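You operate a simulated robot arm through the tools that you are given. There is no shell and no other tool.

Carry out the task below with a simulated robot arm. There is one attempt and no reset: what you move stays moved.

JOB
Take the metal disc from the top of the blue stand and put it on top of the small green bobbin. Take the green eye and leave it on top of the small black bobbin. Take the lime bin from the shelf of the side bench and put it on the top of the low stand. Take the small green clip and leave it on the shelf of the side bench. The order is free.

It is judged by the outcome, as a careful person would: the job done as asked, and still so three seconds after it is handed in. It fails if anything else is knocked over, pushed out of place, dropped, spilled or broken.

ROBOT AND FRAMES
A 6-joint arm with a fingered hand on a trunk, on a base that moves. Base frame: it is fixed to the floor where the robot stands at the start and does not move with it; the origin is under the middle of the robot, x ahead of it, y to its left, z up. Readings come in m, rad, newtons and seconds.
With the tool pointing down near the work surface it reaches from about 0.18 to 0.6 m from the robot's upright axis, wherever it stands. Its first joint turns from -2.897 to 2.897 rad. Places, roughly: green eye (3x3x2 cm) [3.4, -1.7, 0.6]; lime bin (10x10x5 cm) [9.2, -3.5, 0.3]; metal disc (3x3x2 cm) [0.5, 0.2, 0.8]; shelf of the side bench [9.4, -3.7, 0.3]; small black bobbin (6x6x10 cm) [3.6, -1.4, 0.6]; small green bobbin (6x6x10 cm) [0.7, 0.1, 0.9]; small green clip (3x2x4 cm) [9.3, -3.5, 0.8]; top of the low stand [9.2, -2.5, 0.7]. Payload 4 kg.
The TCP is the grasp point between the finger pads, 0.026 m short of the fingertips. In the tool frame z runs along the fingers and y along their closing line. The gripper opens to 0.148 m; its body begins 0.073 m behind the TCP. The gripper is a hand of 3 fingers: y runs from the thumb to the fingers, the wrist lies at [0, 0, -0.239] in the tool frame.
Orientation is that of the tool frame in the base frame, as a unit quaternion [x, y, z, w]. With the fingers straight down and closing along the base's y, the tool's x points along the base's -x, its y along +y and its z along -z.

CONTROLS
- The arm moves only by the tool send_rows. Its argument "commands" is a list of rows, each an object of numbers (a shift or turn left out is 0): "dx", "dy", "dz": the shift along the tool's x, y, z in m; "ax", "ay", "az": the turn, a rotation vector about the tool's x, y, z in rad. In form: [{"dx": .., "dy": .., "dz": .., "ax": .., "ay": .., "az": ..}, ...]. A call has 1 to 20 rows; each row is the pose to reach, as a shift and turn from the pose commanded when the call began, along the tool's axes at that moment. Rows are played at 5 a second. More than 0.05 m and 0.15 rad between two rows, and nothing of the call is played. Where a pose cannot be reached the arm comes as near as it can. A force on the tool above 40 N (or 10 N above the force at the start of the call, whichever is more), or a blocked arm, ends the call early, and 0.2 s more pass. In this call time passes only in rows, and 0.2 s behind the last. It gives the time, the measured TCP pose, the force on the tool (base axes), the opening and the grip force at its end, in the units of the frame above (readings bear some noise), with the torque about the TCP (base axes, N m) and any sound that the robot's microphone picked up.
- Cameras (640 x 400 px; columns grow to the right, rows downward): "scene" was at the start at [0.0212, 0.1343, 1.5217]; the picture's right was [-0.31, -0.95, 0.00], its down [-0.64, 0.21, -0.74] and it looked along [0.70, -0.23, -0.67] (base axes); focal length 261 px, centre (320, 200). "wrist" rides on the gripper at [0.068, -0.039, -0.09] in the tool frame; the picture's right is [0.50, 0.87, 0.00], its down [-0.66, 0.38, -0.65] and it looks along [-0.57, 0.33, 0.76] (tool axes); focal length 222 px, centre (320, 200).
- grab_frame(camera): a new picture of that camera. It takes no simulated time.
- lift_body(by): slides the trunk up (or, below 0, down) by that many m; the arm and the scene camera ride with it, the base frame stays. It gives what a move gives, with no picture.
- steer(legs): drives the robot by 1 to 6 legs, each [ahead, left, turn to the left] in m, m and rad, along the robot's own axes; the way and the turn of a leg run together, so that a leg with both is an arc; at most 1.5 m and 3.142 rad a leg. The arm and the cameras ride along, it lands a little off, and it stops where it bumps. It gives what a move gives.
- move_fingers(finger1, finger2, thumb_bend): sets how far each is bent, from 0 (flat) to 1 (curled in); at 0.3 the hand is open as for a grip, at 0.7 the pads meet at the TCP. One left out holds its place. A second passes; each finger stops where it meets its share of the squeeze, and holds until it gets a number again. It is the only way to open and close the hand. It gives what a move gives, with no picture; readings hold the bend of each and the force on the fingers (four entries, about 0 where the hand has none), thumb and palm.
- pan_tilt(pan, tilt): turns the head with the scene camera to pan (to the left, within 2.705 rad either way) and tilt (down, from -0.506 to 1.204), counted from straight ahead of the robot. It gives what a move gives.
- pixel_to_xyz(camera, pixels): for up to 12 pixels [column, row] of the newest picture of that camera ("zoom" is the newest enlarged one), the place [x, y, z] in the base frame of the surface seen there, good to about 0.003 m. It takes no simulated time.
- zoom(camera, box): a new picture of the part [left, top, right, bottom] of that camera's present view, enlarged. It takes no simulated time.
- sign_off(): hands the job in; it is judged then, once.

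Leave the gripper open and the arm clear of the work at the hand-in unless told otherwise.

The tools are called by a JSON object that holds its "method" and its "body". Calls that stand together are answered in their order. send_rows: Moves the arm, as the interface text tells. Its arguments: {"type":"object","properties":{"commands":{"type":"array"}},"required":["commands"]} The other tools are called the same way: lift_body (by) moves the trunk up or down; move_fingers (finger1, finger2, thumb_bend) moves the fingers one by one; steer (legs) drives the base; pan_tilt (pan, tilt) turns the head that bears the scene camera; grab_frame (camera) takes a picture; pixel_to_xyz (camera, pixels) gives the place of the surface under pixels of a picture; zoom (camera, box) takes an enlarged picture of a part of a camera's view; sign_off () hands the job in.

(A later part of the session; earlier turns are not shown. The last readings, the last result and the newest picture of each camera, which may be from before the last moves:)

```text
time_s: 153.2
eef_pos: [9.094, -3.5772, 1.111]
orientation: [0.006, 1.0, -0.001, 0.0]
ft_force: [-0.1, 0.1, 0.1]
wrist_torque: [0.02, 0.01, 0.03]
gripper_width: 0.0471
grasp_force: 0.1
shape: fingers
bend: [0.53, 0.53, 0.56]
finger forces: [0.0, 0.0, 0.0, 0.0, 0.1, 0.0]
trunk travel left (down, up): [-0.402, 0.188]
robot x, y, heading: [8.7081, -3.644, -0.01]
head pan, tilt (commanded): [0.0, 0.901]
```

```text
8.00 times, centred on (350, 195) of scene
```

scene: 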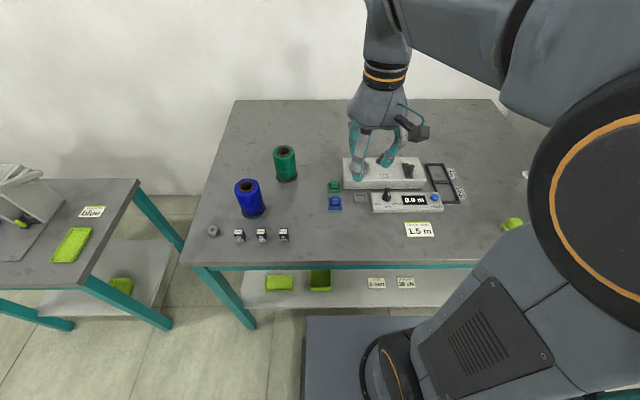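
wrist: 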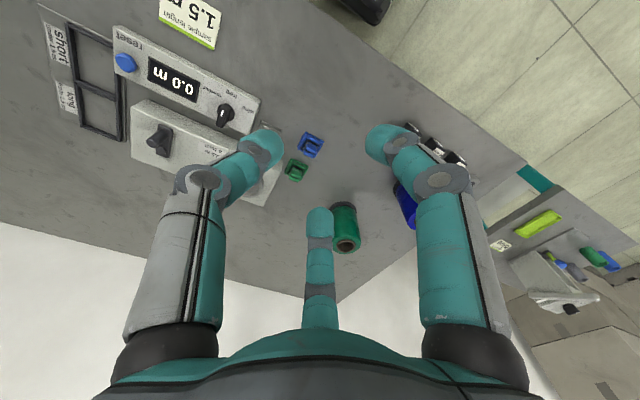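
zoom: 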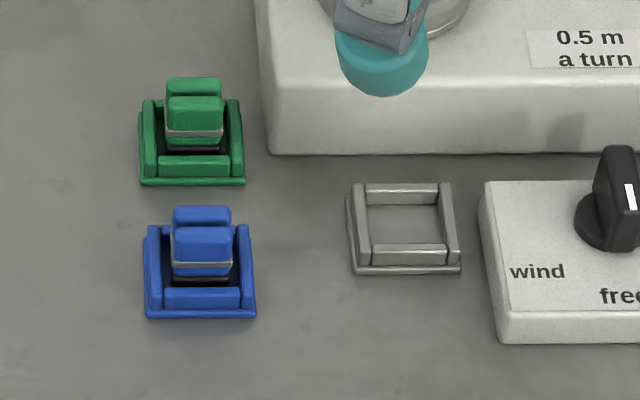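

The clip stands in its green cradle with a free top about 1.5 cm wide. I measure the clip's top, the cradle's corners, and the neighbours.

{"method": "pixel_to_xyz", "body": {"camera": "zoom", "pixels": [[195, 85], [195, 100], [170, 102], [221, 102], [195, 125], [142, 182], [243, 182], [150, 102], [236, 100], [202, 215], [270, 150], [262, 60]]}}

{"method": "zoom", "body": {"camera": "wrist", "box": [270, 125, 340, 195]}}

{"method": "pixel_to_xyz", "body": {"camera": "zoom", "pixels": [[270, 283], [258, 305], [245, 265], [298, 283], [243, 195], [335, 240], [207, 275], [300, 315], [350, 135], [340, 165], [195, 215], [150, 260]]}}

```text
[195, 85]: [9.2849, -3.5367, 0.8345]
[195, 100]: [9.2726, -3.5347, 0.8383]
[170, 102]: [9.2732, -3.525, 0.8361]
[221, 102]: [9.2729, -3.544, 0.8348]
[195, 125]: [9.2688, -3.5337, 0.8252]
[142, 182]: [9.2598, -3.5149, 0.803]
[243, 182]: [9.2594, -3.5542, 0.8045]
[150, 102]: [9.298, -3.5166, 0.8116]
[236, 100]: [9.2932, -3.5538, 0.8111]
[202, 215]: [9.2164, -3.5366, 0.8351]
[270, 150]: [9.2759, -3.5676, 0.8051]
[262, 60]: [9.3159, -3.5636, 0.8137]
```

```text
5.71 times, centred on (305, 160) of wrist
```

zoom: 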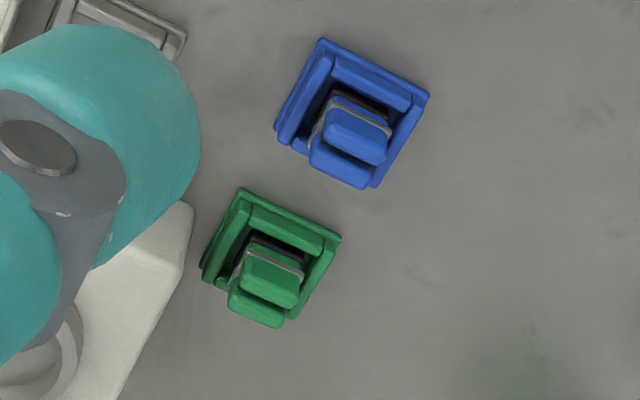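

```text
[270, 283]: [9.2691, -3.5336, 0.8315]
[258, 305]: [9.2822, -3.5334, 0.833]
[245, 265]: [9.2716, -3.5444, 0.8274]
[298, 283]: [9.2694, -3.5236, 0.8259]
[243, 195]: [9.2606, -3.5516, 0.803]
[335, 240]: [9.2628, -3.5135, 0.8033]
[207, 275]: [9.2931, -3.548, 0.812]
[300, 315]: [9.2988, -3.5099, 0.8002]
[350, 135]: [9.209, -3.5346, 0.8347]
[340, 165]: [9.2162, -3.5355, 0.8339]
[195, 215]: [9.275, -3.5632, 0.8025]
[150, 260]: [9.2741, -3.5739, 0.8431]
```

The clip's top is centred at (9.277, −3.534), z up to 0.837, about 2 × 2 cm; the white block's face is at y −3.564, so that grasp needs care. I'll do the bin first, to free the shelf. I back off 0.3 m and lower the trunk 0.3 m in the open to see the bin.

{"method": "steer", "body": {"legs": [[-0.32, 0, 0.01]]}}

{"method": "lift_body", "body": {"by": -0.3}}

{"method": "pan_tilt", "body": {"pan": 0.05, "tilt": 0.7}}

{"method": "grab_frame", "body": {"camera": "scene"}}

```text
time_s: 155.3
eef_pos: [8.7694, -3.5722, 1.1099]
orientation: [0.002, 1.0, 0.0, 0.0]
ft_force: [0.1, 0.1, -0.9]
wrist_torque: [0.01, 0.03, 0.0]
gripper_width: 0.0468
grasp_force: 0.1
shape: fingers
bend: [0.53, 0.53, 0.56]
finger forces: [0.0, 0.0, 0.1, 0.0, 0.0, 0.0]
trunk travel left (down, up): [-0.402, 0.188]
robot x, y, heading: [8.3851, -3.6453, 0.001]
head pan, tilt (commanded): [0.0, 0.901]
```

```text
time_s: 158.3
eef_pos: [8.7688, -3.5716, 0.8119]
orientation: [0.0, 1.0, 0.0, 0.0]
ft_force: [-0.1, -0.8, 0.2]
wrist_torque: [-0.02, -0.01, 0.02]
gripper_width: 0.0471
grasp_force: 0.0
shape: fingers
bend: [0.53, 0.53, 0.56]
finger forces: [0.0, 0.0, 0.1, 0.0, 0.0, 0.0]
trunk travel left (down, up): [-0.102, 0.488]
robot x, y, heading: [8.3862, -3.6419, 0.002]
head pan, tilt (commanded): [0.0, 0.901]
```

```text
time_s: 159.1
eef_pos: [8.7697, -3.5714, 0.811]
orientation: [0.001, 1.0, 0.001, 0.0]
ft_force: [-0.9, 0.2, 0.0]
wrist_torque: [0.03, 0.0, 0.0]
gripper_width: 0.047
grasp_force: 0.0
shape: fingers
bend: [0.53, 0.53, 0.56]
finger forces: [0.1, 0.0, 0.0, 0.0, 0.0, 0.0]
trunk travel left (down, up): [-0.102, 0.488]
robot x, y, heading: [8.3849, -3.641, 0.0]
head pan, tilt (commanded): [0.051, 0.7]
```

```text
taken
```

scene: 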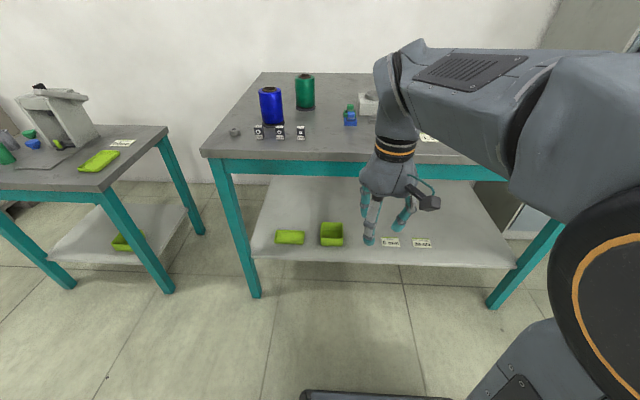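

The trunk went down cleanly and the bin is in clear view at (331,233). I zoom in and measure its rim corners and the free room around it.

{"method": "zoom", "body": {"camera": "scene", "box": [265, 205, 385, 265]}}

```text
5.33 times, centred on (325, 235) of scene
```

zoom: 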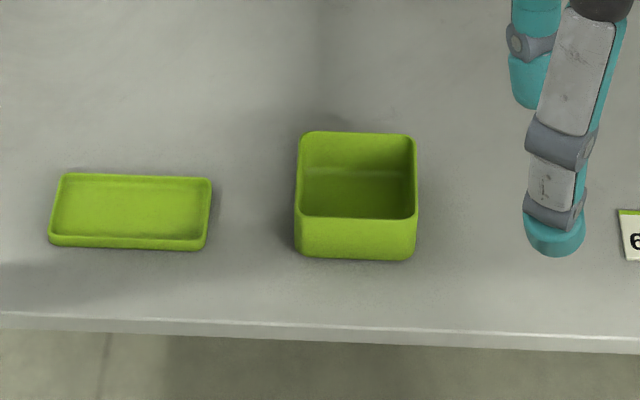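

{"method": "pixel_to_xyz", "body": {"camera": "zoom", "pixels": [[300, 216], [414, 216], [303, 134], [412, 136], [357, 218], [416, 180], [299, 180], [357, 256], [357, 195], [414, 258], [480, 250], [480, 340]]}}

```text
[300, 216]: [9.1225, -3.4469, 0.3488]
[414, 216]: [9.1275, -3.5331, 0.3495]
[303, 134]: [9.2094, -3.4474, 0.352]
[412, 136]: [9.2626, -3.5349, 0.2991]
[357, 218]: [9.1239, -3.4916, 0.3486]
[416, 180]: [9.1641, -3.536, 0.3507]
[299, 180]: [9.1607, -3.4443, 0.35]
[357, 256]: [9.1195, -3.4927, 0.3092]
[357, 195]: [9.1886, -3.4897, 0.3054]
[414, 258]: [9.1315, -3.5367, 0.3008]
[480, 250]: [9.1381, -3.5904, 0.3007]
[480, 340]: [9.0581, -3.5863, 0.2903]
```

The bin's rim: x 9.122–9.21, y −3.444…−3.537, z 0.351, standing on the shelf at z 0.30. My plan is to pinch its near wall (x 9.122) with the thumb inside and two fingers outside, the hand tilted ~20° back under the beam. I measure the beam's underside and the bench leg first.

{"method": "pixel_to_xyz", "body": {"camera": "scene", "pixels": [[300, 160], [300, 168], [300, 175], [300, 178], [230, 190], [255, 290], [330, 175], [240, 158]]}}

{"method": "zoom", "body": {"camera": "scene", "box": [20, 100, 180, 220]}}

```text
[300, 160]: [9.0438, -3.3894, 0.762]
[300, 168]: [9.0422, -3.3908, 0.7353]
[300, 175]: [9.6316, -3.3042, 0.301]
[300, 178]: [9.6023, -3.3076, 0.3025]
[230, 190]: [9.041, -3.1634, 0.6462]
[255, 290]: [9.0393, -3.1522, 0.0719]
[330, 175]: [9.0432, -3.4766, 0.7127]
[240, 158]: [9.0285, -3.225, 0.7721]
```

```text
3.33 times, centred on (100, 160) of scene
```

zoom: 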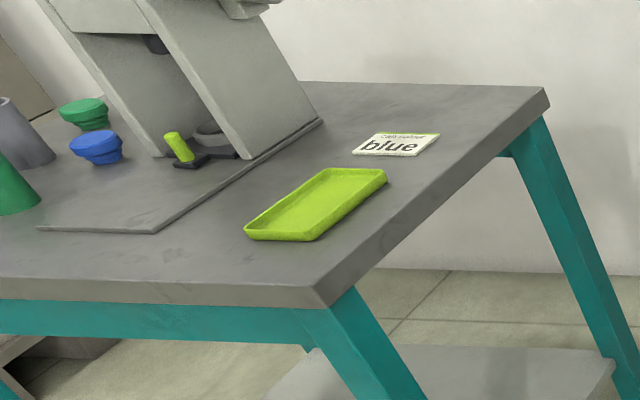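

The beam's underside is at z≈0.705. This zoom also shows the low stand's right half well; I measure the gap between the machine's base plate and the lime tray, the card, and the free rear area.

{"method": "pixel_to_xyz", "body": {"camera": "zoom", "pixels": [[155, 233], [240, 178], [318, 123], [248, 231], [325, 171], [312, 238], [384, 176], [354, 152], [376, 134], [437, 138], [316, 288], [540, 90]]}}

```text
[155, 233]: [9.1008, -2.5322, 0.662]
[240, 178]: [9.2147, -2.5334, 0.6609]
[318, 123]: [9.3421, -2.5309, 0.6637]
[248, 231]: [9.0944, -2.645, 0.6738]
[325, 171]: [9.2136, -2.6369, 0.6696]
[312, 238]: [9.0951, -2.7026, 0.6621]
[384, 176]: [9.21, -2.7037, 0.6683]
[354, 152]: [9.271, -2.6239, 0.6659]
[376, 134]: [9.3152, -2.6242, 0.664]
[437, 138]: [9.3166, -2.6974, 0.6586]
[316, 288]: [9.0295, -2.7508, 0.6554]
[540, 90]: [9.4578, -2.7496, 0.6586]
```

The slot between the machine's plate (y −2.533) and the tray (y −2.638) is 10.5 cm wide; behind the card (x > 9.32) there is a bigger free area of 14 × 21 cm. First I pick the bin: I drive left 0.4 m so the head can see past the arm.

{"method": "steer", "body": {"legs": [[0, 0.4, 0]]}}

{"method": "send_rows", "body": {"commands": [{"az": -0.14}, {"az": -0.28}, {"az": -0.42}, {"az": -0.56}, {"az": -0.7}, {"az": -0.84}, {"az": -0.98}, {"az": -1.12}, {"az": -1.26}, {"az": -1.4}, {"az": -1.5}, {"az": -1.5708}]}}

{"method": "grab_frame", "body": {"camera": "scene"}}

```text
time_s: 161.5
eef_pos: [8.7677, -3.1782, 0.8113]
orientation: [-0.001, 1.0, 0.0, 0.0]
ft_force: [0.1, 0.4, 0.2]
wrist_torque: [0.0, 0.0, 0.0]
gripper_width: 0.0469
grasp_force: 0.0
shape: fingers
bend: [0.53, 0.53, 0.56]
finger forces: [0.1, 0.0, 0.1, 0.1, 0.0, 0.1]
trunk travel left (down, up): [-0.102, 0.488]
robot x, y, heading: [8.3834, -3.2503, 0.006]
head pan, tilt (commanded): [0.051, 0.7]
```

```text
time_s: 164.1
eef_pos: [8.7285, -3.0965, 0.7591]
orientation: [-0.699, 0.715, -0.016, 0.002]
ft_force: [0.6, 0.8, 0.4]
wrist_torque: [-0.02, -0.05, 0.0]
gripper_width: 0.0472
grasp_force: 0.0
shape: fingers
bend: [0.53, 0.53, 0.56]
finger forces: [0.1, 0.0, 0.1, 0.1, 0.0, 0.0]
out of reach, approached as far as the arm can: row 9, 10, 11, 12
trunk travel left (down, up): [-0.102, 0.488]
robot x, y, heading: [8.387, -3.2498, 0.01]
head pan, tilt (commanded): [0.051, 0.7]
```

```text
taken
```

scene: 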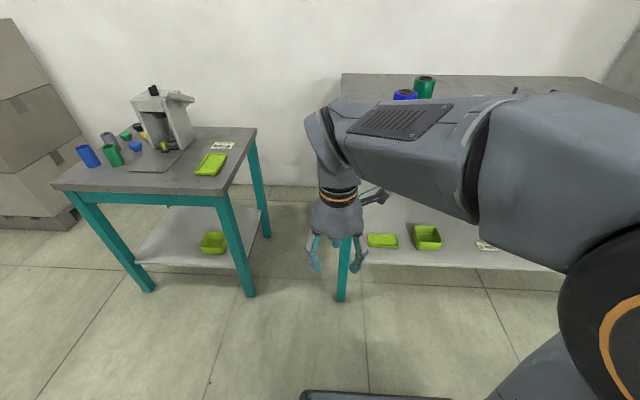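

The hand's turn is limited that way (rows 9–12 unreachable). The other way round works as well: thumb outside the wall, two fingers inside. I turn back by +1.57 rad first.

{"method": "send_rows", "body": {"commands": [{"az": 0.14}, {"az": 0.28}, {"az": 0.42}, {"az": 0.56}, {"az": 0.7}, {"az": 0.84}, {"az": 0.98}, {"az": 1.12}, {"az": 1.26}, {"az": 1.4}, {"az": 1.5}, {"az": 1.5708}]}}

```text
time_s: 166.7
eef_pos: [8.7292, -3.0967, 0.7572]
orientation: [0.0, 1.0, 0.0, 0.0]
ft_force: [0.2, -0.3, -0.7]
wrist_torque: [0.0, 0.0, 0.0]
gripper_width: 0.0472
grasp_force: 0.0
shape: fingers
bend: [0.53, 0.53, 0.56]
finger forces: [0.0, 0.0, 0.0, 0.0, 0.0, 0.1]
trunk travel left (down, up): [-0.102, 0.488]
robot x, y, heading: [8.3835, -3.2505, 0.002]
head pan, tilt (commanded): [0.051, 0.7]
```

Orientation is back to the original. Now I turn the other way, +1.57 rad, to bring the thumb to the robot's side.

{"method": "send_rows", "body": {"commands": [{"az": 0.14}, {"az": 0.28}, {"az": 0.42}, {"az": 0.56}, {"az": 0.7}, {"az": 0.84}, {"az": 0.98}, {"az": 1.12}, {"az": 1.26}, {"az": 1.4}, {"az": 1.5}, {"az": 1.5708}]}}

```text
time_s: 169.3
eef_pos: [8.729, -3.0968, 0.7566]
orientation: [0.707, 0.707, 0.0, 0.0]
ft_force: [-0.5, -0.4, -0.5]
wrist_torque: [-0.02, 0.02, 0.02]
gripper_width: 0.0473
grasp_force: 0.1
shape: fingers
bend: [0.53, 0.53, 0.56]
finger forces: [0.0, 0.0, 0.0, 0.0, 0.0, 0.1]
trunk travel left (down, up): [-0.102, 0.488]
robot x, y, heading: [8.3853, -3.2478, 0.012]
head pan, tilt (commanded): [0.051, 0.7]
```

Now the tool's x is base +y and its y is base +x. I move the hand to y −3.49 and down to z≈0.46 in the open space before the bench, then tilt it 20° (ax −0.35).

{"method": "send_rows", "body": {"commands": [{"dx": -0.04}, {"dx": -0.085}, {"dx": -0.13}, {"dx": -0.175}, {"dx": -0.22}, {"dx": -0.265}, {"dx": -0.31}, {"dx": -0.355}, {"dx": -0.393}, {"dx": -0.393, "dz": 0.04}, {"dx": -0.393, "dz": 0.085}, {"dx": -0.393, "dz": 0.13}, {"dx": -0.393, "dz": 0.175}, {"dx": -0.393, "dz": 0.22}, {"dx": -0.393, "dz": 0.26}, {"dx": -0.393, "dz": 0.297}, {"dx": -0.393, "dz": 0.297, "ax": -0.12}, {"dx": -0.393, "dz": 0.297, "ax": -0.24}, {"dx": -0.393, "dz": 0.297, "ax": -0.35}]}}

{"method": "grab_frame", "body": {"camera": "scene"}}

{"method": "grab_frame", "body": {"camera": "wrist"}}

```text
time_s: 173.3
eef_pos: [8.7293, -3.4847, 0.461]
orientation: [0.698, 0.701, 0.112, 0.096]
ft_force: [0.2, 0.9, -0.3]
wrist_torque: [-0.01, 0.03, 0.0]
gripper_width: 0.0473
grasp_force: 0.2
shape: fingers
bend: [0.53, 0.53, 0.56]
finger forces: [0.0, 0.1, 0.1, 0.0, 0.0, 0.0]
out of reach, approached as far as the arm can: row 18, 19
trunk travel left (down, up): [-0.102, 0.488]
robot x, y, heading: [8.3869, -3.2493, 0.007]
head pan, tilt (commanded): [0.051, 0.7]
```

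```text
taken
```

scene: 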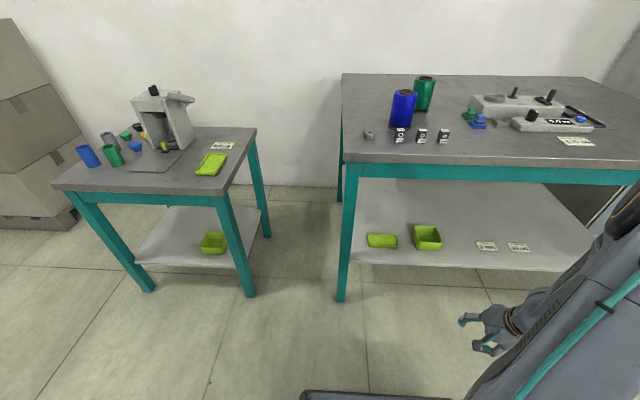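

```text
taken
```

wrist: 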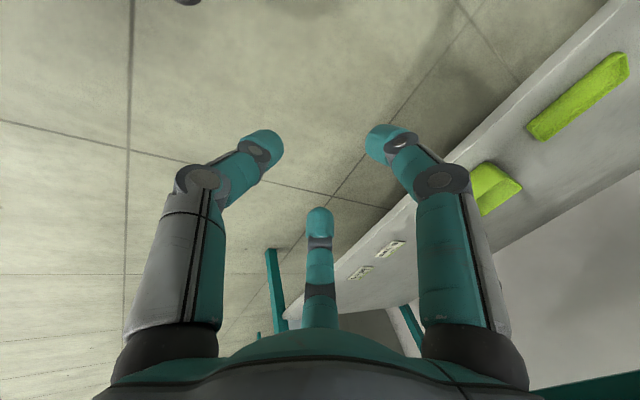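

The last bit of tilt was out of reach so close to the body (it got to about 17°). I extend 0.15 m forward along base x (tool dy 0.1435, dz 0.0436) and finish the tilt there (ax −0.055, ay −0.023).

{"method": "send_rows", "body": {"commands": [{"dy": 0.036, "dz": 0.011}, {"dy": 0.072, "dz": 0.022}, {"dy": 0.108, "dz": 0.033}, {"dy": 0.1435, "dz": 0.0436}, {"dy": 0.1435, "dz": 0.0436, "ax": -0.055, "ay": -0.023}]}}

{"method": "grab_frame", "body": {"camera": "scene"}}

{"method": "grab_frame", "body": {"camera": "wrist"}}

```text
time_s: 174.5
eef_pos: [8.8785, -3.4847, 0.4603]
orientation: [0.696, 0.696, 0.124, 0.124]
ft_force: [0.4, -0.2, 1.1]
wrist_torque: [-0.03, -0.02, 0.0]
gripper_width: 0.0472
grasp_force: 0.0
shape: fingers
bend: [0.53, 0.53, 0.56]
finger forces: [0.0, 0.0, 0.0, 0.0, 0.1, 0.0]
trunk travel left (down, up): [-0.102, 0.488]
robot x, y, heading: [8.3842, -3.2512, 0.009]
head pan, tilt (commanded): [0.051, 0.7]
```

```text
taken
```

scene: 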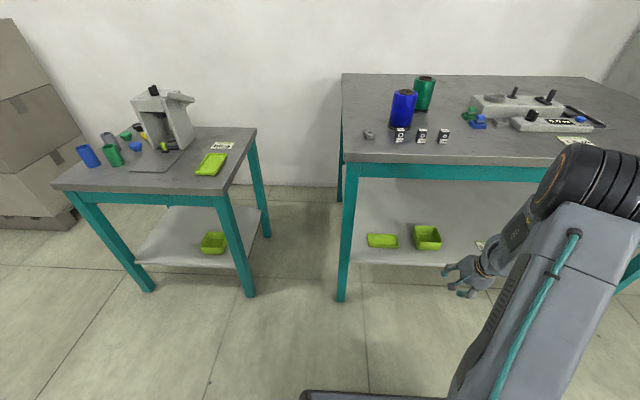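

```text
taken
```

wrist: 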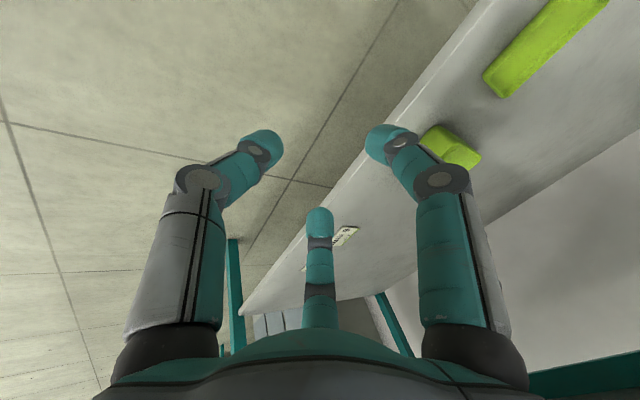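

The tilt is now 20° (0.35 rad). I check the elbow and forearm places relative to the bench edge (x 9.03) before going in.

{"method": "pixel_to_xyz", "body": {"camera": "scene", "pixels": [[585, 160], [560, 185], [520, 225], [500, 250], [485, 262], [427, 232], [428, 245], [345, 200]]}}

{"method": "zoom", "body": {"camera": "scene", "box": [380, 140, 640, 310]}}

```text
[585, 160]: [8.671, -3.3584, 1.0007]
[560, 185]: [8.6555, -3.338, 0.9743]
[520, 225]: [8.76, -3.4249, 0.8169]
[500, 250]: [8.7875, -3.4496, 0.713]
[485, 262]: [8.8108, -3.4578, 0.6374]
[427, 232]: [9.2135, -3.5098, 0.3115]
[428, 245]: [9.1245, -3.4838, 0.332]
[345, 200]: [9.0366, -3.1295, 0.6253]
```

```text
2.35 times, centred on (510, 225) of scene
```

zoom: 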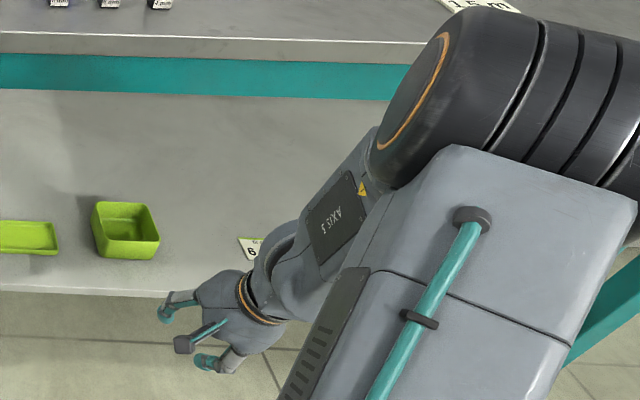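

The elbow is at about (8.67, −3.36, 0.95), and driving forward would bring the steep forearm near the bench edge. Instead I lower the trunk another 0.09 m and reach out with a straighter arm from nearly this spot.

{"method": "lift_body", "body": {"by": -0.09}}

{"method": "steer", "body": {"legs": [[0.035, -0.05, -0.008]]}}

{"method": "grab_frame", "body": {"camera": "scene"}}

```text
time_s: 175.8
eef_pos: [8.8806, -3.4837, 0.3704]
orientation: [0.696, 0.696, 0.125, 0.124]
ft_force: [-0.5, -0.5, 0.9]
wrist_torque: [0.02, -0.01, -0.02]
gripper_width: 0.0471
grasp_force: 0.1
shape: fingers
bend: [0.53, 0.53, 0.56]
finger forces: [0.0, 0.1, 0.0, 0.0, 0.0, 0.1]
trunk travel left (down, up): [-0.012, 0.578]
robot x, y, heading: [8.3814, -3.2497, 0.005]
head pan, tilt (commanded): [0.051, 0.7]
```

```text
time_s: 176.7
eef_pos: [8.9123, -3.5376, 0.3714]
orientation: [0.699, 0.693, 0.124, 0.124]
ft_force: [0.0, 0.5, -0.7]
wrist_torque: [-0.01, -0.04, 0.04]
gripper_width: 0.0471
grasp_force: 0.0
shape: fingers
bend: [0.53, 0.53, 0.56]
finger forces: [0.0, 0.0, 0.0, 0.0, 0.0, 0.0]
trunk travel left (down, up): [-0.012, 0.578]
robot x, y, heading: [8.4211, -3.2986, -0.008]
head pan, tilt (commanded): [0.051, 0.7]
```

```text
taken
```

scene: 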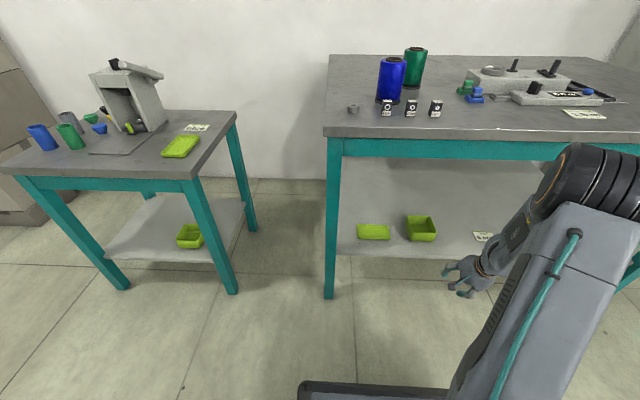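

The wrist view will guide the approach. I set thumb 0.45 and fingers 0.56, then move to (9.02, −3.49, 0.40), short of the bin, and look.

{"method": "move_fingers", "body": {"finger1": 0.57, "finger2": 0.57, "thumb_bend": 0.45}}

{"method": "send_rows", "body": {"commands": [{"dx": 0.024, "dy": 0.005, "dz": -0.014}, {"dx": 0.048, "dy": 0.0103, "dz": -0.0282}, {"dx": 0.048, "dy": 0.045, "dz": -0.0157}, {"dx": 0.048, "dy": 0.08, "dz": -0.003}, {"dx": 0.048, "dy": 0.1136, "dz": 0.0095}]}}

{"method": "grab_frame", "body": {"camera": "wrist"}}

{"method": "zoom", "body": {"camera": "scene", "box": [340, 130, 600, 310]}}

```text
time_s: 177.7
eef_pos: [8.9134, -3.5378, 0.3701]
orientation: [0.7, 0.692, 0.123, 0.124]
ft_force: [1.2, -1.1, -0.1]
wrist_torque: [-0.01, 0.0, 0.03]
gripper_width: 0.0615
grasp_force: 0.1
shape: fingers
bend: [0.56, 0.56, 0.45]
finger forces: [0.0, 0.1, 0.0, 0.0, 0.0, 0.0]
trunk travel left (down, up): [-0.012, 0.578]
robot x, y, heading: [8.4237, -3.298, -0.006]
head pan, tilt (commanded): [0.051, 0.7]
```

```text
time_s: 178.9
eef_pos: [9.0233, -3.4923, 0.4008]
orientation: [0.699, 0.693, 0.123, 0.125]
ft_force: [-0.3, 1.0, 0.7]
wrist_torque: [0.02, -0.02, -0.01]
gripper_width: 0.0612
grasp_force: 0.1
shape: fingers
bend: [0.56, 0.56, 0.45]
finger forces: [0.0, 0.0, 0.1, 0.0, 0.1, 0.1]
trunk travel left (down, up): [-0.012, 0.578]
robot x, y, heading: [8.418, -3.3006, 0.001]
head pan, tilt (commanded): [0.051, 0.7]
```

```text
taken
```

wrist: 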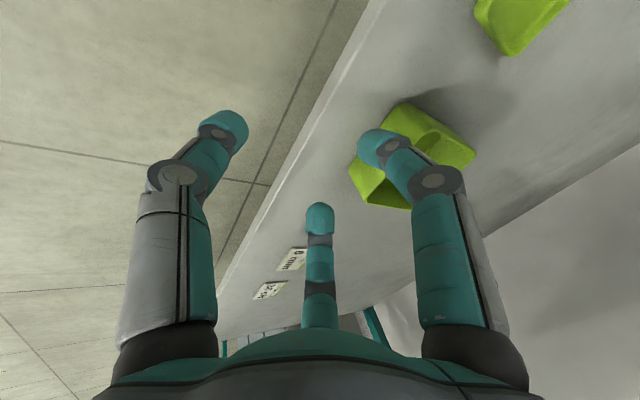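

```text
2.22 times, centred on (470, 220) of scene
```

zoom: 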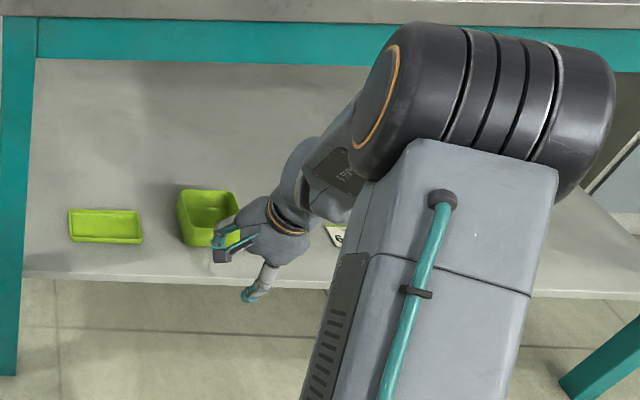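

The hand is at (9.023, −3.492, 0.401). I move forward 0.099 m over the near wall (tool dy 0.0927, dz 0.0338), the two fingers going over the bin and the thumb staying in front.

{"method": "send_rows", "body": {"commands": [{"dx": 0.001, "dy": 0.028, "dz": 0.0102}, {"dx": 0.002, "dy": 0.056, "dz": 0.0204}, {"dx": 0.0025, "dy": 0.078, "dz": 0.0284}, {"dx": 0.0025, "dy": 0.0927, "dz": 0.0338}]}}

{"method": "grab_frame", "body": {"camera": "wrist"}}

{"method": "zoom", "body": {"camera": "scene", "box": [340, 130, 600, 310]}}

```text
time_s: 179.9
eef_pos: [9.1211, -3.4894, 0.4012]
orientation: [0.699, 0.693, 0.123, 0.125]
ft_force: [-0.3, 0.2, 0.8]
wrist_torque: [-0.01, 0.03, 0.01]
gripper_width: 0.0615
grasp_force: 0.1
shape: fingers
bend: [0.56, 0.56, 0.45]
finger forces: [0.0, 0.0, 0.0, 0.0, 0.0, 0.0]
trunk travel left (down, up): [-0.012, 0.578]
robot x, y, heading: [8.4239, -3.2953, 0.001]
head pan, tilt (commanded): [0.051, 0.7]
```

```text
taken
```

wrist: 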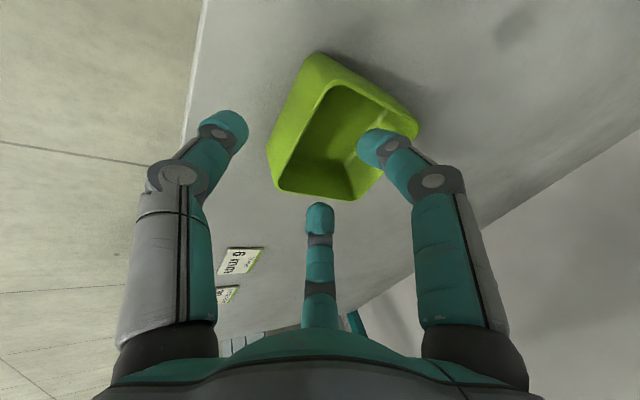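

```text
2.22 times, centred on (470, 220) of scene
```

zoom: 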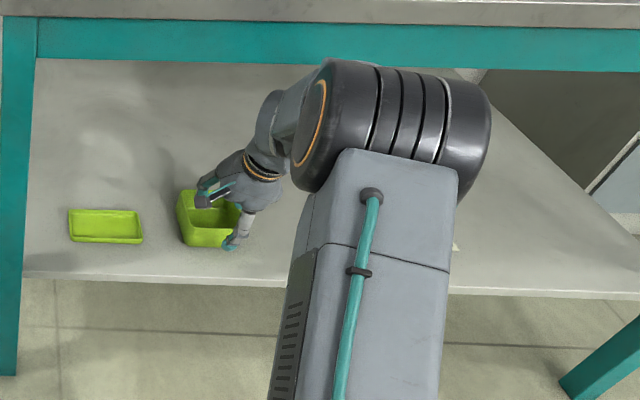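

From the tilted view finger 2's tip seems near the bin's right corner, so I measure the fingertips and the bin's rim before going down.

{"method": "pixel_to_xyz", "body": {"camera": "wrist", "pixels": [[320, 206], [320, 220], [372, 140], [380, 150], [238, 125], [281, 189], [354, 198], [277, 165], [300, 110], [322, 57], [415, 130], [320, 86]]}}

```text
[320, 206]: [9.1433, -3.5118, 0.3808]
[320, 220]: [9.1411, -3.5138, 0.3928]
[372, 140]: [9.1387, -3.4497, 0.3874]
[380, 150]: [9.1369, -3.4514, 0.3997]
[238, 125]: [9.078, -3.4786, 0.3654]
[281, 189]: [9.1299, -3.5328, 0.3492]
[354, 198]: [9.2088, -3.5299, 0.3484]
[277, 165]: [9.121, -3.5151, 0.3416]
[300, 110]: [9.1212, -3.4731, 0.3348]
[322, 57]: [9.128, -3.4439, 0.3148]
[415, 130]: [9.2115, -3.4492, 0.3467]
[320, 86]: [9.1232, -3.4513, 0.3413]
```

Fingertips at y −3.451 and about −3.52 leave only ~3 mm to the side walls. I curl the fingers a little more (0.60) and the thumb to 0.53 for clearance, then go straight down 0.046 m.

{"method": "move_fingers", "body": {"finger1": 0.605, "finger2": 0.605, "thumb_bend": 0.53}}

{"method": "send_rows", "body": {"commands": [{"dy": -0.0051, "dz": 0.0141}, {"dy": -0.0093, "dz": 0.0254}, {"dy": -0.0127, "dz": 0.0348}, {"dy": -0.0158, "dz": 0.0432}]}}

{"method": "grab_frame", "body": {"camera": "wrist"}}

{"method": "zoom", "body": {"camera": "scene", "box": [380, 190, 480, 260]}}

```text
time_s: 180.9
eef_pos: [9.1209, -3.4883, 0.4003]
orientation: [0.699, 0.693, 0.123, 0.124]
ft_force: [0.5, -0.7, -1.0]
wrist_torque: [0.0, -0.03, 0.0]
gripper_width: 0.0418
grasp_force: 0.1
shape: fingers
bend: [0.6, 0.6, 0.53]
finger forces: [0.1, 0.1, 0.0, 0.0, 0.0, 0.0]
trunk travel left (down, up): [-0.012, 0.578]
robot x, y, heading: [8.4206, -3.3017, -0.007]
head pan, tilt (commanded): [0.051, 0.7]
```

```text
time_s: 181.9
eef_pos: [9.1226, -3.4891, 0.3555]
orientation: [0.699, 0.693, 0.123, 0.125]
ft_force: [0.6, -0.2, 0.4]
wrist_torque: [0.0, -0.01, 0.0]
gripper_width: 0.0418
grasp_force: 0.1
shape: fingers
bend: [0.6, 0.6, 0.53]
finger forces: [0.1, 0.1, 0.1, 0.0, 0.0, 0.1]
trunk travel left (down, up): [-0.012, 0.578]
robot x, y, heading: [8.4187, -3.3026, -0.007]
head pan, tilt (commanded): [0.051, 0.7]
```

```text
taken
```

wrist: 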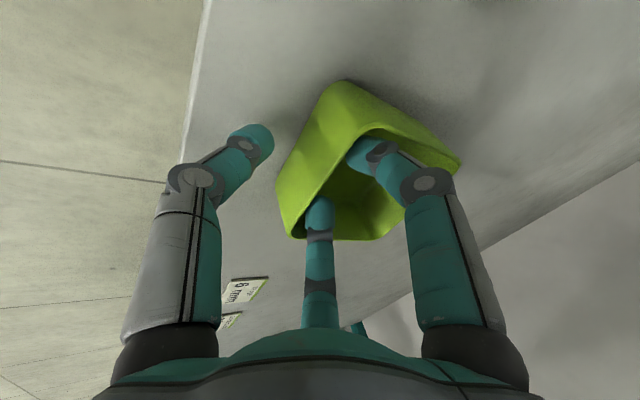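

```text
5.71 times, centred on (430, 225) of scene
```

zoom: 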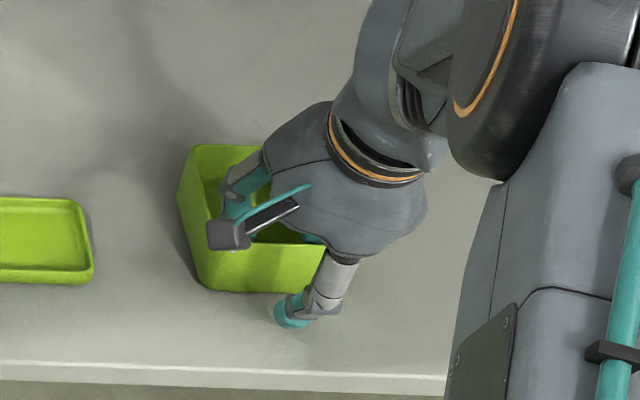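

Both fingers are inside and the thumb is in front of the near wall, with no contact. I lower 4 mm more and close gently on the wall.

{"method": "send_rows", "body": {"commands": [{"dy": -0.0014, "dz": 0.0038}]}}

{"method": "move_fingers", "body": {"finger1": 0.64, "finger2": 0.64, "thumb_bend": 0.62}}

{"method": "move_fingers", "body": {"finger1": 0.69, "finger2": 0.69, "thumb_bend": 0.7}}

{"method": "grab_frame", "body": {"camera": "wrist"}}

{"method": "zoom", "body": {"camera": "scene", "box": [380, 190, 480, 260]}}

```text
time_s: 182.3
eef_pos: [9.1216, -3.4893, 0.3502]
orientation: [0.699, 0.693, 0.123, 0.124]
ft_force: [-0.4, -0.3, 0.3]
wrist_torque: [-0.03, 0.03, 0.04]
gripper_width: 0.042
grasp_force: 0.1
shape: fingers
bend: [0.6, 0.6, 0.53]
finger forces: [0.1, 0.1, 0.0, 0.0, 0.0, 0.0]
trunk travel left (down, up): [-0.012, 0.578]
robot x, y, heading: [8.4212, -3.3012, 0.001]
head pan, tilt (commanded): [0.051, 0.7]
```

```text
time_s: 183.3
eef_pos: [9.1216, -3.4879, 0.3513]
orientation: [0.699, 0.693, 0.124, 0.124]
ft_force: [0.4, 0.0, -0.6]
wrist_torque: [0.0, -0.02, -0.02]
gripper_width: 0.0207
grasp_force: 0.2
shape: fingers
bend: [0.64, 0.64, 0.62]
finger forces: [0.0, 0.1, 0.0, 0.0, 0.0, 0.0]
trunk travel left (down, up): [-0.012, 0.578]
robot x, y, heading: [8.421, -3.2995, -0.005]
head pan, tilt (commanded): [0.051, 0.7]
```

```text
time_s: 184.3
eef_pos: [9.1213, -3.4891, 0.3493]
orientation: [0.7, 0.693, 0.122, 0.124]
ft_force: [0.2, 0.0, 0.5]
wrist_torque: [-0.01, -0.04, 0.03]
gripper_width: 0.005
grasp_force: 2.0
shape: fingers
bend: [0.68, 0.68, 0.69]
finger forces: [0.9, 1.1, 0.0, 0.0, 2.1, 0.0]
trunk travel left (down, up): [-0.012, 0.578]
robot x, y, heading: [8.4214, -3.3004, -0.004]
head pan, tilt (commanded): [0.051, 0.7]
```

```text
taken
```

wrist: 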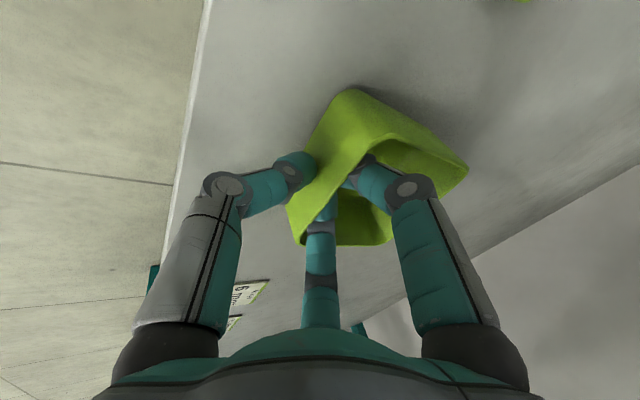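

```text
5.71 times, centred on (430, 225) of scene
```

zoom: 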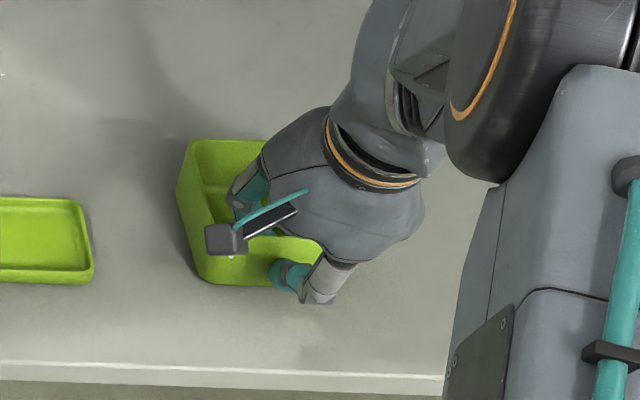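

Contact is made and balanced (0.9, 1.1 against thumb 2.1 N). I squeeze harder in two steps.

{"method": "move_fingers", "body": {"finger1": 0.76, "finger2": 0.76, "thumb_bend": 0.8}}

{"method": "move_fingers", "body": {"finger1": 0.86, "finger2": 0.86, "thumb_bend": 0.95}}

{"method": "grab_frame", "body": {"camera": "wrist"}}

```text
time_s: 185.3
eef_pos: [9.1215, -3.4889, 0.3509]
orientation: [0.699, 0.693, 0.123, 0.124]
ft_force: [0.4, -0.3, -1.5]
wrist_torque: [0.04, 0.1, 0.02]
gripper_width: 0.0012
grasp_force: 14.8
shape: fingers
bend: [0.73, 0.73, 0.73]
finger forces: [8.5, 8.4, 0.1, 0.0, 13.0, 0.0]
trunk travel left (down, up): [-0.012, 0.578]
robot x, y, heading: [8.4212, -3.2979, -0.006]
head pan, tilt (commanded): [0.051, 0.7]
```

```text
time_s: 186.3
eef_pos: [9.1213, -3.4898, 0.3499]
orientation: [0.699, 0.693, 0.123, 0.124]
ft_force: [0.5, 0.3, -2.1]
wrist_torque: [0.0, 0.1, 0.02]
gripper_width: 0.0
grasp_force: 22.5
shape: fingers
bend: [0.73, 0.73, 0.78]
finger forces: [13.7, 13.5, 0.1, 0.0, 18.1, 0.0]
trunk travel left (down, up): [-0.012, 0.578]
robot x, y, heading: [8.421, -3.294, -0.004]
head pan, tilt (commanded): [0.051, 0.7]
```

```text
taken
```

wrist: 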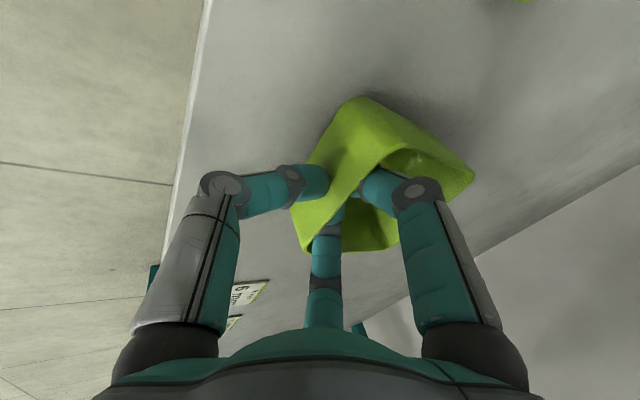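

Firm pinch (13.7, 13.5, 18.1 N). I lift 1.5 cm to test it.

{"method": "send_rows", "body": {"commands": [{"dy": 0.0017, "dz": -0.0047}, {"dy": 0.0034, "dz": -0.0094}, {"dy": 0.0051, "dz": -0.0141}]}}

{"method": "grab_frame", "body": {"camera": "wrist"}}

{"method": "zoom", "body": {"camera": "scene", "box": [380, 190, 480, 260]}}

```text
time_s: 187.1
eef_pos: [9.1224, -3.489, 0.3657]
orientation: [0.699, 0.693, 0.123, 0.124]
ft_force: [-0.2, -0.1, -1.9]
wrist_torque: [0.03, 0.1, -0.02]
gripper_width: 0.0
grasp_force: 23.3
shape: fingers
bend: [0.73, 0.73, 0.78]
finger forces: [13.6, 13.7, 0.1, 0.0, 18.3, 0.1]
trunk travel left (down, up): [-0.012, 0.578]
robot x, y, heading: [8.4157, -3.3015, -0.002]
head pan, tilt (commanded): [0.051, 0.7]
```

```text
taken
```

wrist: 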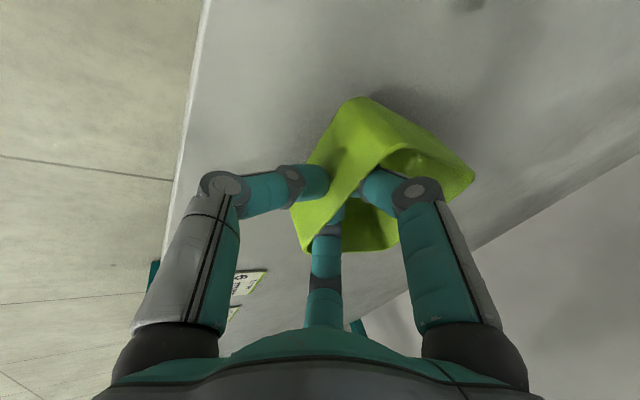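

```text
5.71 times, centred on (430, 225) of scene
```

zoom: 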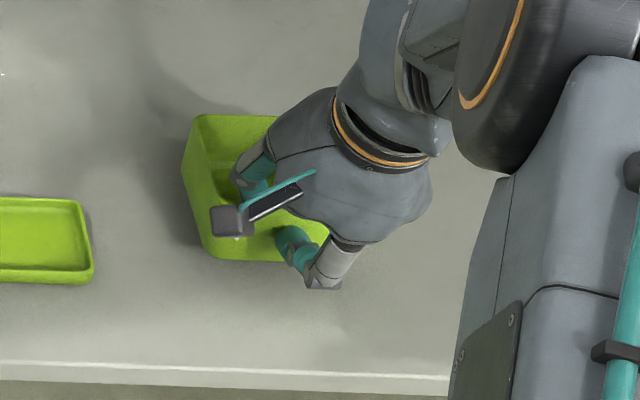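

The bin lifts with the hand and its pose in the wrist view has not changed (weight about 2 N). I measure its rim and underside to see how level it hangs.

{"method": "pixel_to_xyz", "body": {"camera": "zoom", "pixels": [[195, 118], [184, 165], [207, 240], [260, 118], [230, 116], [320, 225], [240, 258], [212, 258]]}}

{"method": "pixel_to_xyz", "body": {"camera": "wrist", "pixels": [[472, 178], [398, 246], [306, 250], [292, 208], [382, 150], [340, 110], [362, 100]]}}

```text
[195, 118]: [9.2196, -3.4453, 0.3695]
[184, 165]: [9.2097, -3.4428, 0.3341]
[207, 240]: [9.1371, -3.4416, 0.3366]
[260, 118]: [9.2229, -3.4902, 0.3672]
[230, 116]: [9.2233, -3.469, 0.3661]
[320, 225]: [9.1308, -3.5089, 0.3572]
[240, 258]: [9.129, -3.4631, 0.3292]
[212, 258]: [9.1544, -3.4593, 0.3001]
```

```text
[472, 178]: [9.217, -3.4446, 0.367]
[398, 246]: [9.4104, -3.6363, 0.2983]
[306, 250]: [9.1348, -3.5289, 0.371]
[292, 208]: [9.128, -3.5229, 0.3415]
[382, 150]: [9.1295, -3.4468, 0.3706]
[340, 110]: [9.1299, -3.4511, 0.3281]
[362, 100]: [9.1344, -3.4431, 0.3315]
```

The rim is level within about 2–3 mm, which is good. I lift 2 cm more and draw the bin straight out by 0.22 m, below the beam.

{"method": "send_rows", "body": {"commands": [{"dy": 0.0035, "dz": -0.0094}, {"dy": 0.0069, "dz": -0.0188}, {"dy": -0.0119, "dz": -0.0257}, {"dy": -0.0354, "dz": -0.0342}, {"dy": -0.0636, "dz": -0.0445}, {"dy": -0.0917, "dz": -0.0548}, {"dy": -0.1199, "dz": -0.0651}, {"dy": -0.1481, "dz": -0.0754}, {"dy": -0.1763, "dz": -0.0856}, {"dy": -0.1998, "dz": -0.0942}]}}

{"method": "grab_frame", "body": {"camera": "wrist"}}

{"method": "grab_frame", "body": {"camera": "scene"}}

```text
time_s: 189.3
eef_pos: [8.9019, -3.4876, 0.386]
orientation: [0.699, 0.693, 0.123, 0.125]
ft_force: [-1.0, 0.4, -1.7]
wrist_torque: [-0.01, 0.07, 0.0]
gripper_width: 0.0
grasp_force: 24.2
shape: fingers
bend: [0.73, 0.73, 0.79]
finger forces: [14.5, 14.4, 0.1, 0.0, 19.1, 0.0]
trunk travel left (down, up): [-0.012, 0.578]
robot x, y, heading: [8.4193, -3.3002, -0.004]
head pan, tilt (commanded): [0.051, 0.7]
```

```text
taken
```

wrist: 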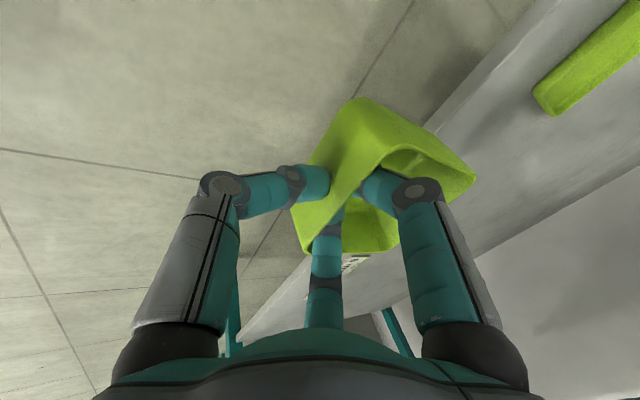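

```text
taken
```

scene: 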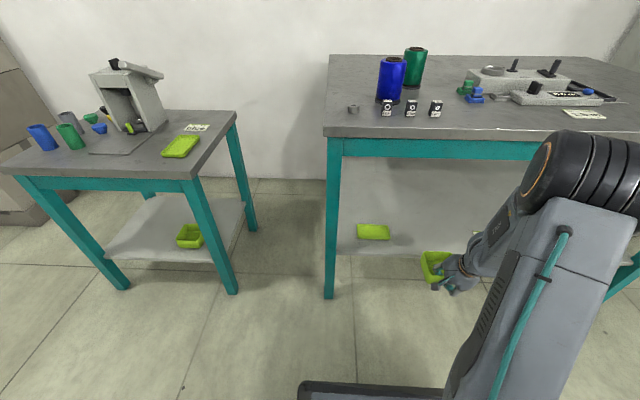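

The bin is out and held steadily. I drive back 0.2 m, raise the trunk 0.42 m, then look at the low stand.

{"method": "steer", "body": {"legs": [[-0.2, 0, 0]]}}

{"method": "lift_body", "body": {"by": 0.42}}

{"method": "steer", "body": {"legs": [[0, 0.5, 0]]}}

{"method": "pan_tilt", "body": {"pan": 0.0, "tilt": 0.7}}

{"method": "grab_frame", "body": {"camera": "scene"}}

{"method": "grab_frame", "body": {"camera": "wrist"}}

```text
time_s: 190.9
eef_pos: [8.7022, -3.4872, 0.3855]
orientation: [0.7, 0.692, 0.123, 0.124]
ft_force: [0.2, 0.1, -2.3]
wrist_torque: [0.02, 0.11, 0.01]
gripper_width: 0.0
grasp_force: 24.0
shape: fingers
bend: [0.73, 0.73, 0.79]
finger forces: [14.6, 14.5, 0.1, 0.0, 19.1, 0.0]
trunk travel left (down, up): [-0.012, 0.578]
robot x, y, heading: [8.2182, -3.2983, -0.004]
head pan, tilt (commanded): [0.051, 0.7]
```

```text
refused: 0.42 is not a number from -0.4 to 0.4
```

```text
time_s: 193.9
eef_pos: [8.704, -2.9845, 0.3857]
orientation: [0.7, 0.693, 0.124, 0.124]
ft_force: [-0.4, -0.2, -2.6]
wrist_torque: [-0.02, 0.09, 0.01]
gripper_width: 0.0
grasp_force: 24.1
shape: fingers
bend: [0.73, 0.73, 0.79]
finger forces: [14.6, 14.5, 0.0, 0.0, 19.2, 0.0]
trunk travel left (down, up): [-0.012, 0.578]
robot x, y, heading: [8.2237, -2.7955, -0.003]
head pan, tilt (commanded): [0.051, 0.7]
```

```text
time_s: 194.5
eef_pos: [8.7047, -2.9848, 0.3842]
orientation: [0.7, 0.692, 0.123, 0.123]
ft_force: [0.2, -0.2, -2.9]
wrist_torque: [-0.01, 0.11, 0.01]
gripper_width: 0.0
grasp_force: 24.4
shape: fingers
bend: [0.73, 0.73, 0.79]
finger forces: [14.5, 14.5, 0.0, 0.0, 19.2, 0.0]
trunk travel left (down, up): [-0.012, 0.578]
robot x, y, heading: [8.2188, -2.7946, -0.002]
head pan, tilt (commanded): [0.0, 0.7]
```

```text
taken
```

scene: 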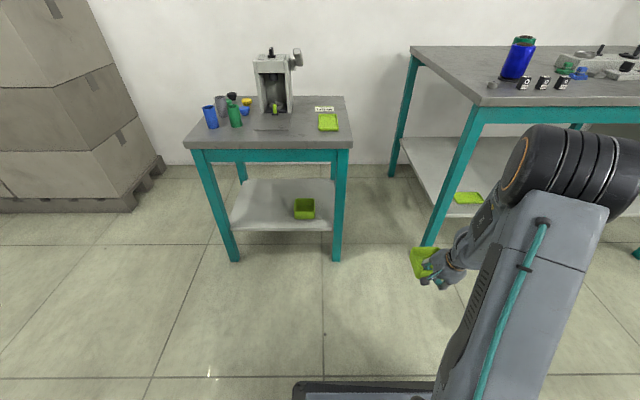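

```text
taken
```

wrist: 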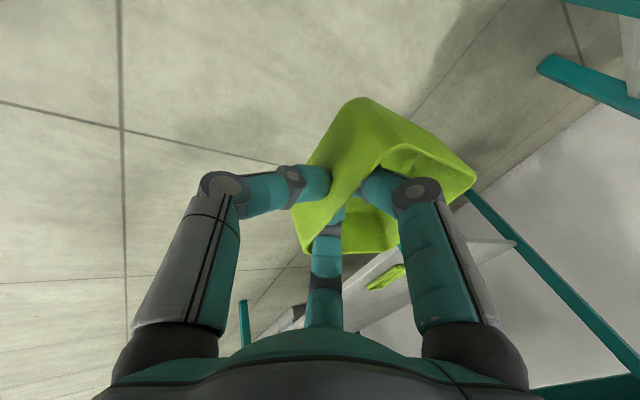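

The lift limit is 0.4 m per call; the bin is still held. I raise the trunk by 0.4 m here in the open and look again.

{"method": "lift_body", "body": {"by": 0.4}}

{"method": "grab_frame", "body": {"camera": "scene"}}

{"method": "zoom", "body": {"camera": "scene", "box": [180, 60, 380, 200]}}

```text
time_s: 198.3
eef_pos: [8.7041, -2.9848, 0.7848]
orientation: [0.7, 0.692, 0.123, 0.124]
ft_force: [0.3, 0.4, -1.1]
wrist_torque: [-0.03, 0.11, -0.01]
gripper_width: 0.0
grasp_force: 24.3
shape: fingers
bend: [0.73, 0.73, 0.79]
finger forces: [14.5, 14.6, 0.0, 0.1, 19.3, 0.1]
trunk travel left (down, up): [-0.412, 0.178]
robot x, y, heading: [8.2244, -2.7976, -0.006]
head pan, tilt (commanded): [0.0, 0.7]
```

```text
taken
```

scene: 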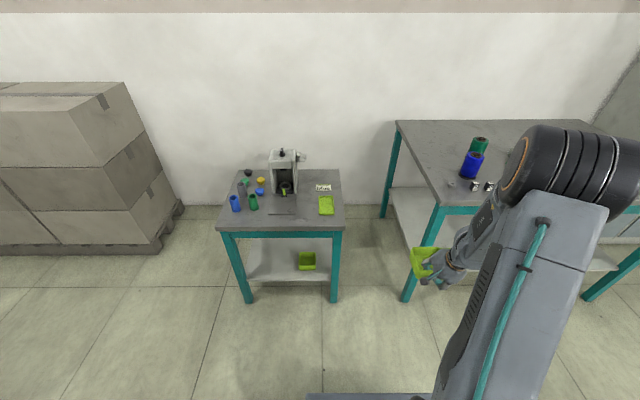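

```text
2.86 times, centred on (280, 130) of scene
```

zoom: 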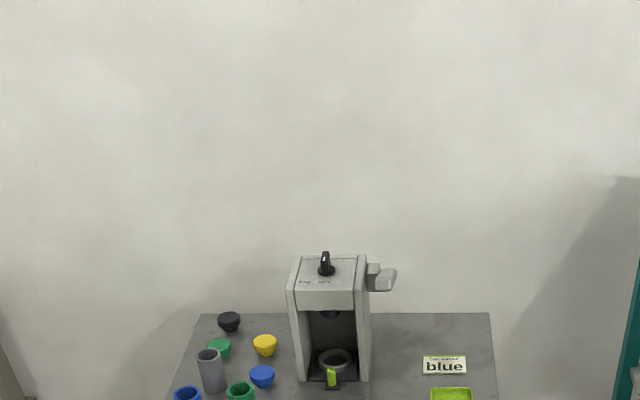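

The machine has a handle sticking out to the right at zoom (385,278). I measure it, the machine's side, and the free rear-right area.

{"method": "zoom", "body": {"camera": "scene", "box": [215, 140, 355, 235]}}

{"method": "pixel_to_xyz", "body": {"camera": "scene", "pixels": [[303, 157], [306, 156], [299, 156], [297, 152], [297, 180], [298, 190], [320, 175], [335, 172], [316, 186], [330, 190], [320, 200], [333, 213]]}}

```text
4.21 times, centred on (285, 188) of scene
```

zoom: 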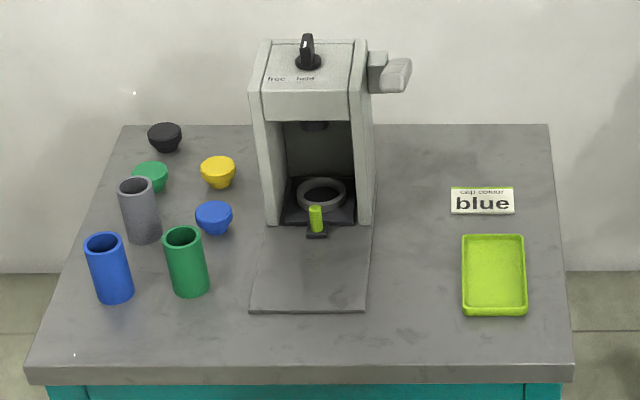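

```text
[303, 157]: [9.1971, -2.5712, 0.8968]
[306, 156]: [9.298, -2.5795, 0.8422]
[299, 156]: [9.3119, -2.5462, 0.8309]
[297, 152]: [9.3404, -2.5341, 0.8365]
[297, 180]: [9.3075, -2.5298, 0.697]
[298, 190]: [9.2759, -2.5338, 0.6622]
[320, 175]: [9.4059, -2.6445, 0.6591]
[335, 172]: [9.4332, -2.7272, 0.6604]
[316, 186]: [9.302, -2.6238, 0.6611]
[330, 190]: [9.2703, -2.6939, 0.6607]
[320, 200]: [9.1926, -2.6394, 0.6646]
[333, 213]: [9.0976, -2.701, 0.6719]
```

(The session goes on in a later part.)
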